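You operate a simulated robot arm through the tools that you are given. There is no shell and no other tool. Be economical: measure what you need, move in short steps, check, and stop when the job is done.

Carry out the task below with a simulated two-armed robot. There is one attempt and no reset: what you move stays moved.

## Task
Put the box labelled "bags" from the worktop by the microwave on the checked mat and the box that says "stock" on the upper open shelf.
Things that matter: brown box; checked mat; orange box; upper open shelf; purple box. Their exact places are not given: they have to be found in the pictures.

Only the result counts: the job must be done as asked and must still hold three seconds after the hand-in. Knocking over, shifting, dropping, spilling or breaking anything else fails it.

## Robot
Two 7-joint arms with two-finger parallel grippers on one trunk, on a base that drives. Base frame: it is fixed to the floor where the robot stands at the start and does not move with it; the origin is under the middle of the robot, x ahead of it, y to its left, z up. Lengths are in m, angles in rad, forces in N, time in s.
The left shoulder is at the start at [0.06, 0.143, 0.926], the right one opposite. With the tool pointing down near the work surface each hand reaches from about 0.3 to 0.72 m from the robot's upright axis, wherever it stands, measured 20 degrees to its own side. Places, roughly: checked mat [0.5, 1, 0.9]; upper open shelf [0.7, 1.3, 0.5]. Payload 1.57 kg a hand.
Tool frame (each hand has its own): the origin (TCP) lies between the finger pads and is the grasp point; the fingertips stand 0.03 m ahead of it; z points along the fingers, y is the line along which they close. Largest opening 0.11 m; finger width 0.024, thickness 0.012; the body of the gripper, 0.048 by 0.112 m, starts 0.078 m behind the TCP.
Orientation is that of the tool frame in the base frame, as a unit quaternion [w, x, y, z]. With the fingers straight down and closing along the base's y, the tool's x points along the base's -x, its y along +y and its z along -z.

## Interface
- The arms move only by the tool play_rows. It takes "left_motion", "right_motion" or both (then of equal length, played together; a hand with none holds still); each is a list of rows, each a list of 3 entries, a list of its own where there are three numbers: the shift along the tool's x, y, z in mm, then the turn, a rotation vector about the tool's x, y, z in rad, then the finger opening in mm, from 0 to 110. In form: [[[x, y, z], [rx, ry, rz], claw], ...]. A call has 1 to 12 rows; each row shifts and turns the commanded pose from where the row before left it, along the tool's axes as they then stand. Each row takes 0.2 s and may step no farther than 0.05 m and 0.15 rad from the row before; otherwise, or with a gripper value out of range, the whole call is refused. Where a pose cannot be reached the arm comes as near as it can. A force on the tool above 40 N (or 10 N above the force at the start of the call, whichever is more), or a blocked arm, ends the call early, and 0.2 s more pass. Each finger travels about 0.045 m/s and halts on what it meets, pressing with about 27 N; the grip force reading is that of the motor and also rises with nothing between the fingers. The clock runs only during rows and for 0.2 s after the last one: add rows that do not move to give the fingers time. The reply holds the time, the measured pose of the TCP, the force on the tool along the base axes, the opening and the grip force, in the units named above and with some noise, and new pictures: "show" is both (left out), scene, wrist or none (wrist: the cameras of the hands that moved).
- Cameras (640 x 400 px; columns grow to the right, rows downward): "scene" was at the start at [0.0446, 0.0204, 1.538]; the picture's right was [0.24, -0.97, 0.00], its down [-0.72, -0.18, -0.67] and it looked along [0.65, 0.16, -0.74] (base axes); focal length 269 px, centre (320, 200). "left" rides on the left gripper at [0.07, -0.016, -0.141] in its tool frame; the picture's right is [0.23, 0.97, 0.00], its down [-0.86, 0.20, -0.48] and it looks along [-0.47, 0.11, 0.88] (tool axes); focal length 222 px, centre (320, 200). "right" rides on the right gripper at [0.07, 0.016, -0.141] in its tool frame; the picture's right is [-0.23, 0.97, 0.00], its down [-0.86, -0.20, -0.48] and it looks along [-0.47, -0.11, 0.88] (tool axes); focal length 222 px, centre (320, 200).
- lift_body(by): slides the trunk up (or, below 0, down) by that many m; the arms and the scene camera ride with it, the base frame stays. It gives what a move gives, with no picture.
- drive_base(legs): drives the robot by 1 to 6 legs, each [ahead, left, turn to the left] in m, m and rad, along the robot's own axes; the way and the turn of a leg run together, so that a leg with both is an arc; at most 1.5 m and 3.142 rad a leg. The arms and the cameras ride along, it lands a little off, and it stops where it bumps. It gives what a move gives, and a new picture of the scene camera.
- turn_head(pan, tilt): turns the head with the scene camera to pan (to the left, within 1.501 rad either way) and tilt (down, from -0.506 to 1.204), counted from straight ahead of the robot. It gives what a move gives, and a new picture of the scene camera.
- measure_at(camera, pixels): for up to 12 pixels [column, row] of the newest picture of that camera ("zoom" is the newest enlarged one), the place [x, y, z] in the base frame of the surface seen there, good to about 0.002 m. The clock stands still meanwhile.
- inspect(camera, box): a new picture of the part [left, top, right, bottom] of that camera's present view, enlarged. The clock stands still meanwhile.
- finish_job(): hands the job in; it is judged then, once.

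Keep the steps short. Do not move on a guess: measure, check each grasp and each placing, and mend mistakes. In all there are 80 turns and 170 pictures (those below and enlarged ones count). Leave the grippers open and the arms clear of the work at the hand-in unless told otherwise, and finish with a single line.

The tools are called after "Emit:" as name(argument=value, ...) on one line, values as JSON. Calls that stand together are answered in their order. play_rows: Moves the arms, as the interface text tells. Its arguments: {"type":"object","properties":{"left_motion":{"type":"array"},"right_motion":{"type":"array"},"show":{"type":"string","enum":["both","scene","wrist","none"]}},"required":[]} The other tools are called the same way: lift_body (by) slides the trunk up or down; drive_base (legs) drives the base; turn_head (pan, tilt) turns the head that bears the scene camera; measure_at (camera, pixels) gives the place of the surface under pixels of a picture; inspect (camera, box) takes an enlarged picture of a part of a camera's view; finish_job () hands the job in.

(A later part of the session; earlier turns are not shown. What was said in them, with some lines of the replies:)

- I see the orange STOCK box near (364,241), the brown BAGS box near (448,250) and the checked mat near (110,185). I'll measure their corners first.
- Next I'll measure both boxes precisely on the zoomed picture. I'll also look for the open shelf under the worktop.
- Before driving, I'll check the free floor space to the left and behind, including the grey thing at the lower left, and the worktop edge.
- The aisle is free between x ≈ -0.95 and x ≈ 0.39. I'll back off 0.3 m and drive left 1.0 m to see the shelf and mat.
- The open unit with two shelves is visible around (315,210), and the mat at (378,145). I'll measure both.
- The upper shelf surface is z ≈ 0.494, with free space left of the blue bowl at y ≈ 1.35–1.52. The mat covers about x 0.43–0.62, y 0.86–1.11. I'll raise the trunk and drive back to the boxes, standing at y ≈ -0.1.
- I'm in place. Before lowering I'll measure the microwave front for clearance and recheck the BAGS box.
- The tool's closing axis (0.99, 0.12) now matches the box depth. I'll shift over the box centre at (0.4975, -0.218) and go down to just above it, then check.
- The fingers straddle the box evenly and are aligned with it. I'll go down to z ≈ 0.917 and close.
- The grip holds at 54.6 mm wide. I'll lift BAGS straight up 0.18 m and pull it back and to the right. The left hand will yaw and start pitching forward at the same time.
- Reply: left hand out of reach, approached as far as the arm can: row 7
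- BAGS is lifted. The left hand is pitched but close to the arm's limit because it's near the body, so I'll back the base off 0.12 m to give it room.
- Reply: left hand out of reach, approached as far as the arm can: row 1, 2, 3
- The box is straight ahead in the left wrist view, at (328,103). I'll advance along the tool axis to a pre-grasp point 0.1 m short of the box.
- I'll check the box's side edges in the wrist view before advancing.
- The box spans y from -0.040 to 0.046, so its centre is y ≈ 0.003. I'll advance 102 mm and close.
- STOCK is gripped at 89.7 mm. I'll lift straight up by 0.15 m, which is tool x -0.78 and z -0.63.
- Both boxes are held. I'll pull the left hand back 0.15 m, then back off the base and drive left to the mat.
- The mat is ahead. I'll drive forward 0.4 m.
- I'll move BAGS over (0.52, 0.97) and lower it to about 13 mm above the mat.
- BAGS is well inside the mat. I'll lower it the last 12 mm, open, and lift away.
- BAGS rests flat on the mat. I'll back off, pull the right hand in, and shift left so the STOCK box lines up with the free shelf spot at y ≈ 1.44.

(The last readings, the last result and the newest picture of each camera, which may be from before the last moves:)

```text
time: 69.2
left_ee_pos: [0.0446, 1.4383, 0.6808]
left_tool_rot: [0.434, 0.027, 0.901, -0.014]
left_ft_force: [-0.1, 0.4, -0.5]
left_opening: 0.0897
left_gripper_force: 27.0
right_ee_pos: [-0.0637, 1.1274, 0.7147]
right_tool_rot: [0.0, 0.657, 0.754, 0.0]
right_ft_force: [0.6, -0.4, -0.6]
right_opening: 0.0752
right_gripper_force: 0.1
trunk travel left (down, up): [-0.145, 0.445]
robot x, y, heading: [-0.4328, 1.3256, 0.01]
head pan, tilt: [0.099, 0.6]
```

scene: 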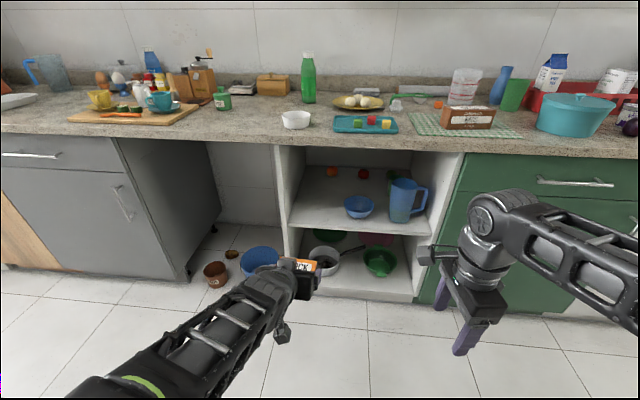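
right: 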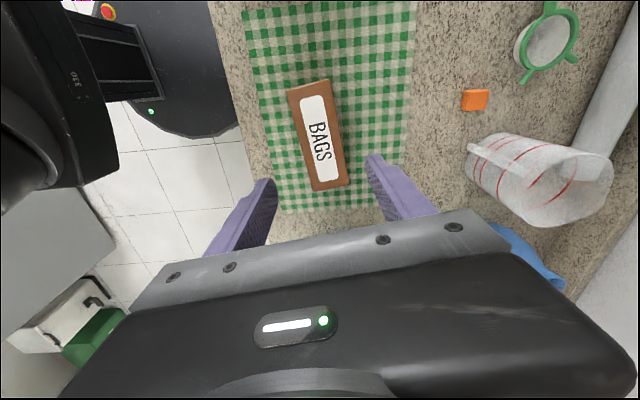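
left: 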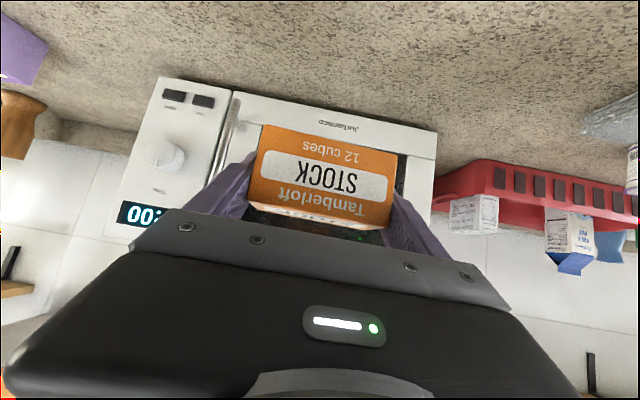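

The shelf is clear at its left side. I'll measure the bowl's rim and the walls. Meanwhile I'll extend the left hand forward and down to shelf height, still outside the cabinet.

Emit:
measure_at(camera="scene", pixels=[[345, 204], [350, 215], [345, 198], [293, 222], [300, 215], [303, 180], [320, 215], [325, 228], [318, 195], [300, 150], [300, 142], [330, 171]])

Emit:
play_rows(left_motion=[[[2, 2, 40], [0, 0, 0], 60], [[2, 2, 40], [0, 0, 0], 60], [[2, 2, 40], [0, 0, 0], 60], [[2, 2, 40], [0, 0, 0], 60], [[2, 2, 40], [0, 0, 0], 60], [[0, 0, 0], [0, 0, 0], 60]])

```text
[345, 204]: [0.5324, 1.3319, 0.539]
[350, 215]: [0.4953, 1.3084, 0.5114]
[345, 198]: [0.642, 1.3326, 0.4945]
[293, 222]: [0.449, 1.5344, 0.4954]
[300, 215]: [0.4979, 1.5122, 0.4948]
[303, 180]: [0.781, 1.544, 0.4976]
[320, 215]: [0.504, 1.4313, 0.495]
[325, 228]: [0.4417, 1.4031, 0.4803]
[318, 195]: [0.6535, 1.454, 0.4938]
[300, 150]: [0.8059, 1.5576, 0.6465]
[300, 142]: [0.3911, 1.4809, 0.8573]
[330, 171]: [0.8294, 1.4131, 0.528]
```

```text
time: 70.6
left_ee_pos: [0.1959, 1.4392, 0.5485]
left_tool_rot: [0.432, 0.026, 0.901, -0.014]
left_ft_force: [0.2, -0.1, -2.4]
left_opening: 0.0899
left_gripper_force: 26.8
right_ee_pos: [-0.0632, 1.1272, 0.7156]
right_tool_rot: [0.0, 0.657, 0.754, -0.001]
right_ft_force: [0.6, -0.2, 0.8]
right_opening: 0.075
right_gripper_force: 0.1
trunk travel left (down, up): [-0.145, 0.445]
robot x, y, heading: [-0.4257, 1.3308, 0.012]
head pan, tilt: [0.099, 0.6]
```

scene: 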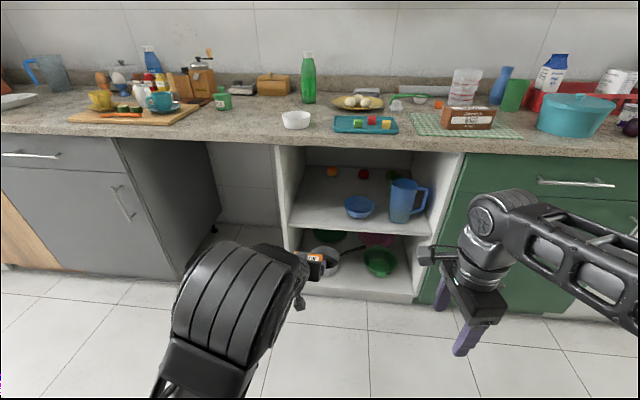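
left: 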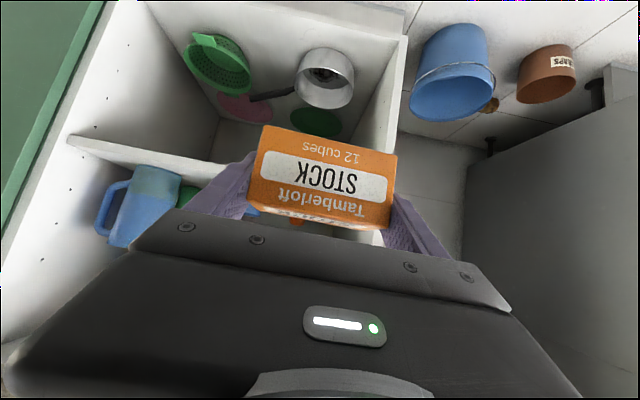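

The box bottom is about 22 mm above shelf level. I'll check where the left elbow sits before driving in.

Emit:
measure_at(camera="scene", pixels=[[220, 246], [270, 262], [265, 300], [190, 270], [275, 250], [300, 268], [318, 258], [303, 300]])

```text
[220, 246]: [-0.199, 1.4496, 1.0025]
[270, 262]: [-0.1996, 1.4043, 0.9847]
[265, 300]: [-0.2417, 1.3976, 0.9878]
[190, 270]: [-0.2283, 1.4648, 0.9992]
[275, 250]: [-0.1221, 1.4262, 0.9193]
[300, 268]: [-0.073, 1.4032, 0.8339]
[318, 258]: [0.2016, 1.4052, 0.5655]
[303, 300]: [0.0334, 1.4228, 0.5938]
```

The forearm slopes from (-0.2, 0.98) down to the hand. After the drive it stays about 0.12 m clear of the worktop edge. I'll drive in 0.3 m.

Emit:
drive_base(legs=[[0.3, 0, 0]])

Emit:
inspect(camera="left", box=[0, 0, 640, 400])

```text
time: 72.7
left_ee_pos: [0.4957, 1.4417, 0.5498]
left_tool_rot: [0.434, 0.028, 0.9, -0.014]
left_ft_force: [0.5, -0.3, -0.8]
left_opening: 0.0899
left_gripper_force: 27.0
right_ee_pos: [0.2365, 1.1294, 0.7145]
right_tool_rot: [0.0, 0.657, 0.754, 0.0]
right_ft_force: [0.4, -0.2, 0.3]
right_opening: 0.0753
right_gripper_force: 0.0
trunk travel left (down, up): [-0.145, 0.445]
robot x, y, heading: [-0.1258, 1.3289, 0.005]
head pan, tilt: [0.099, 0.6]
```

scene: 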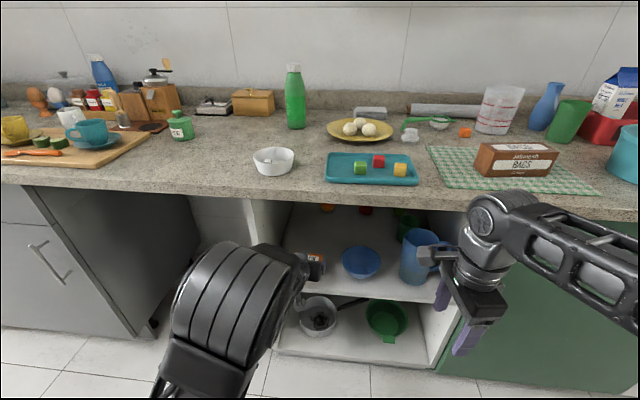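

```text
1.00 times, centred on (320, 200) of left
```

zoom: 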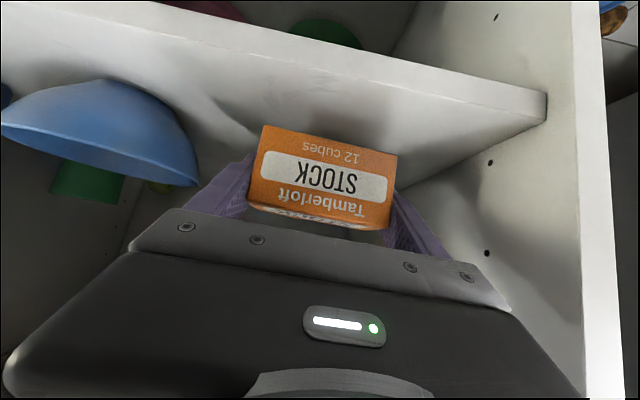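

The box is inside, clear of the bowl and side wall. I'll move it 40 mm deeper, then down 19 mm.

Emit:
play_rows(left_motion=[[[-12.5, 1.2, 15.6], [0, 0, 0], 60], [[-12.5, 1.2, 15.6], [0, 0, 0], 60], [[7.8, 0, 6.3], [0, 0, 0], 60], [[7, 0, 5.6], [0, 0, 0], 60], [[0, 0, 0], [0, 0, 0], 60]])

```text
time: 73.9
left_ee_pos: [0.5366, 1.4418, 0.5306]
left_tool_rot: [0.434, 0.026, 0.901, -0.012]
left_ft_force: [-0.2, -0.1, -0.6]
left_opening: 0.0896
left_gripper_force: 26.8
right_ee_pos: [0.2352, 1.1285, 0.716]
right_tool_rot: [-0.001, 0.657, 0.754, 0.001]
right_ft_force: [-0.4, 0.0, -0.2]
right_opening: 0.0749
right_gripper_force: 0.0
trunk travel left (down, up): [-0.145, 0.445]
robot x, y, heading: [-0.1273, 1.3283, 0.009]
head pan, tilt: [0.099, 0.6]
```

scene: 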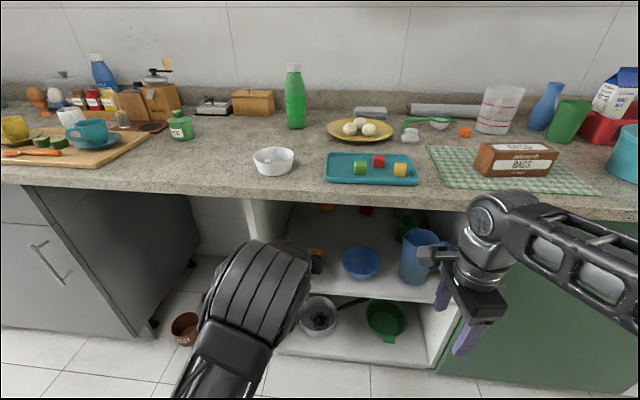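
left: 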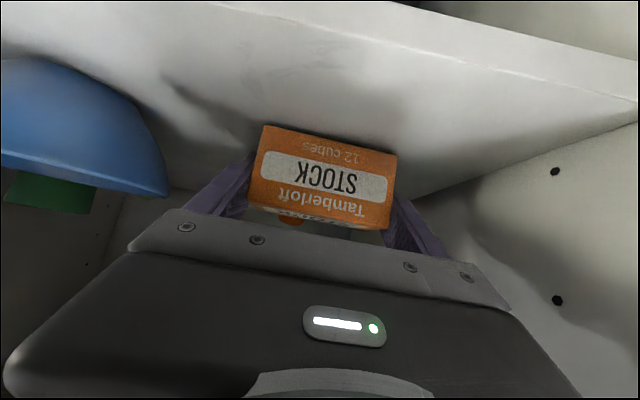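

By my reckoning about 3 mm of gap remains. I'll lower 3 mm and read the force before releasing.

Emit:
play_rows(left_motion=[[[2.3, 0, 1.9], [0, 0, 0], 60], [[0, 0, 0], [0, 0, 0], 60]], show="wrist")

Emit:
measure_at(camera="left", pixels=[[267, 129], [330, 141], [392, 157], [330, 132], [330, 110]])

```text
time: 74.5
left_ee_pos: [0.5365, 1.4416, 0.5263]
left_tool_rot: [0.433, 0.027, 0.901, -0.013]
left_ft_force: [0.5, -0.5, -1.5]
left_opening: 0.0897
left_gripper_force: 27.1
right_ee_pos: [0.2364, 1.1293, 0.7144]
right_tool_rot: [0.001, 0.657, 0.754, -0.001]
right_ft_force: [0.7, -0.7, 0.2]
right_opening: 0.075
right_gripper_force: 0.1
trunk travel left (down, up): [-0.145, 0.445]
robot x, y, heading: [-0.1217, 1.3347, 0.007]
head pan, tilt: [0.099, 0.6]
```

left: 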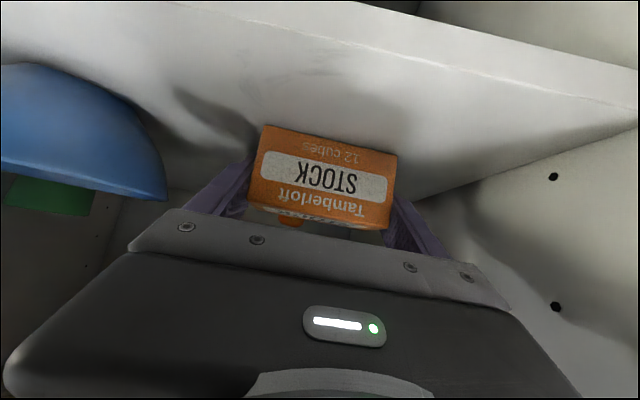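

```text
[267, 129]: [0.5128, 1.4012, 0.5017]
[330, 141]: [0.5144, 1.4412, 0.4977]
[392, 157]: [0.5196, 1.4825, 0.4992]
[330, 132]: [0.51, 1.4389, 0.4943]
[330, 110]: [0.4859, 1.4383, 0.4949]
```

The box bottom is within about 2 mm of the shelf. I'll lower 1.5 mm, open, and back straight out along the tool axis.

Emit:
play_rows(left_motion=[[[1.2, 0, 0.9], [0, 0, 0], 60], [[0, 0, 0], [0, 0, 0], 60], [[0, 0, 0], [0, 0, 0], 106], [[0, 0, 0], [0, 0, 0], 106], [[0, 0, 0], [0, 0, 0], 106], [[0, 0, -10], [0, 0, 0], 106], [[0, 0, -20], [0, 0, 0], 106], [[0, 0, -30], [0, 0, 0], 106], [[0, 0, -30], [0, 0, 0], 106]])

```text
time: 76.5
left_ee_pos: [0.4652, 1.447, 0.5826]
left_tool_rot: [0.433, 0.027, 0.901, -0.014]
left_ft_force: [0.4, -0.6, -1.1]
left_opening: 0.1063
left_gripper_force: 0.0
right_ee_pos: [0.2359, 1.1283, 0.7152]
right_tool_rot: [-0.001, 0.657, 0.754, -0.001]
right_ft_force: [0.0, 0.3, 0.2]
right_opening: 0.0749
right_gripper_force: 0.0
trunk travel left (down, up): [-0.145, 0.445]
robot x, y, heading: [-0.1307, 1.3301, 0.008]
head pan, tilt: [0.099, 0.6]
```

scene: 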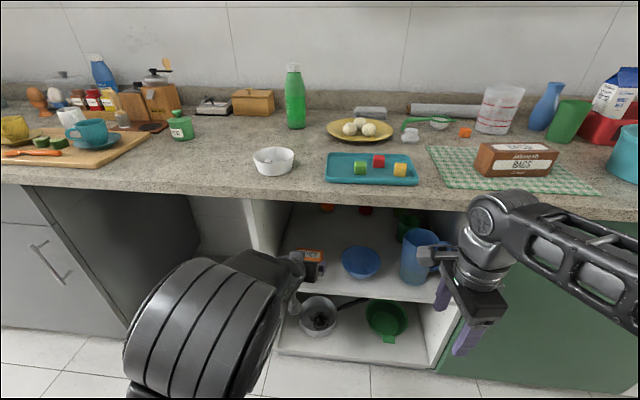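
left: 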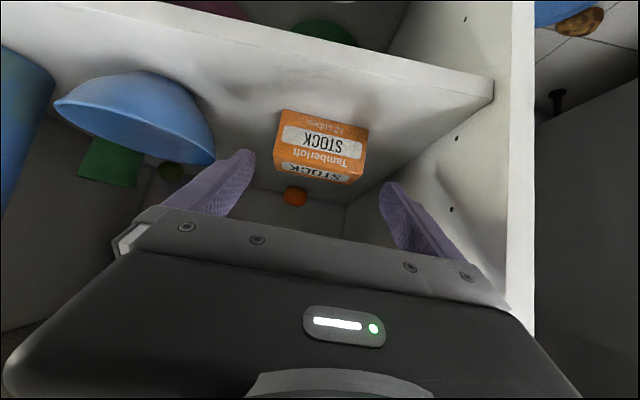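

The STOCK box stands on the shelf and the hand is free. I'll back the base out and check both results.

Emit:
drive_base(legs=[[-0.3, 0, 0]])

Emit:
inspect(camera="scene", box=[260, 80, 580, 280])

```text
time: 78.5
left_ee_pos: [0.1668, 1.4441, 0.582]
left_tool_rot: [0.434, 0.027, 0.901, -0.014]
left_ft_force: [0.4, 0.0, -0.5]
left_opening: 0.1058
left_gripper_force: 0.1
right_ee_pos: [-0.0635, 1.1271, 0.7153]
right_tool_rot: [-0.001, 0.657, 0.754, 0.0]
right_ft_force: [0.5, -0.3, -0.2]
right_opening: 0.0749
right_gripper_force: 0.1
trunk travel left (down, up): [-0.145, 0.445]
robot x, y, heading: [-0.4234, 1.3291, 0.011]
head pan, tilt: [0.099, 0.6]
```

scene: 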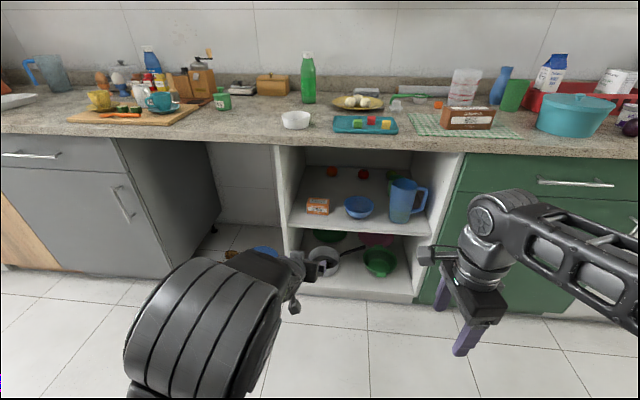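

```text
2.00 times, centred on (420, 180) of scene
```

zoom: 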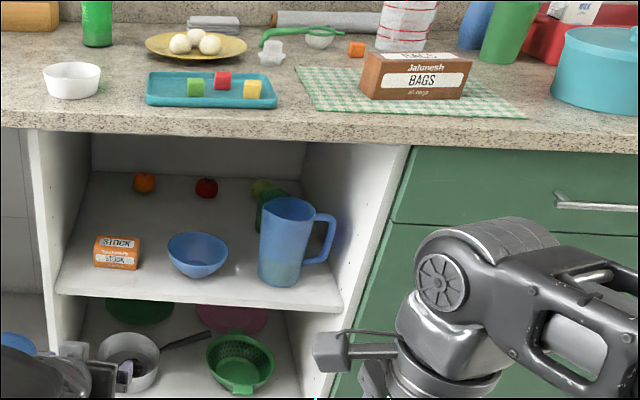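

Both boxes stand upright where they were asked for, and nothing else has moved. I'll open the right gripper fully and hand in.

Emit:
play_rows(right_motion=[[[0, 0, 0], [0, 0, 0], 110], [[0, 0, 0], [0, 0, 0], 110], [[0, 0, 0], [0, 0, 0], 110]], show="none")

Emit:
finish_job()

```text
time: 79.3
left_ee_pos: [0.1663, 1.4444, 0.5819]
left_tool_rot: [0.433, 0.027, 0.901, -0.013]
left_ft_force: [-0.7, 0.2, 0.4]
left_opening: 0.1061
left_gripper_force: 0.1
right_ee_pos: [-0.0637, 1.1273, 0.7149]
right_tool_rot: [-0.001, 0.658, 0.753, 0.0]
right_ft_force: [-0.1, -0.4, -0.2]
right_opening: 0.11
right_gripper_force: 0.1
trunk travel left (down, up): [-0.145, 0.445]
robot x, y, heading: [-0.4236, 1.3269, 0.01]
head pan, tilt: [0.099, 0.6]
```

```text
The job is handed in.
```

The BAGS box is on the checked mat and the STOCK box is on the upper open shelf, both upright; both grippers are open, the arms are clear, and the job is handed in.
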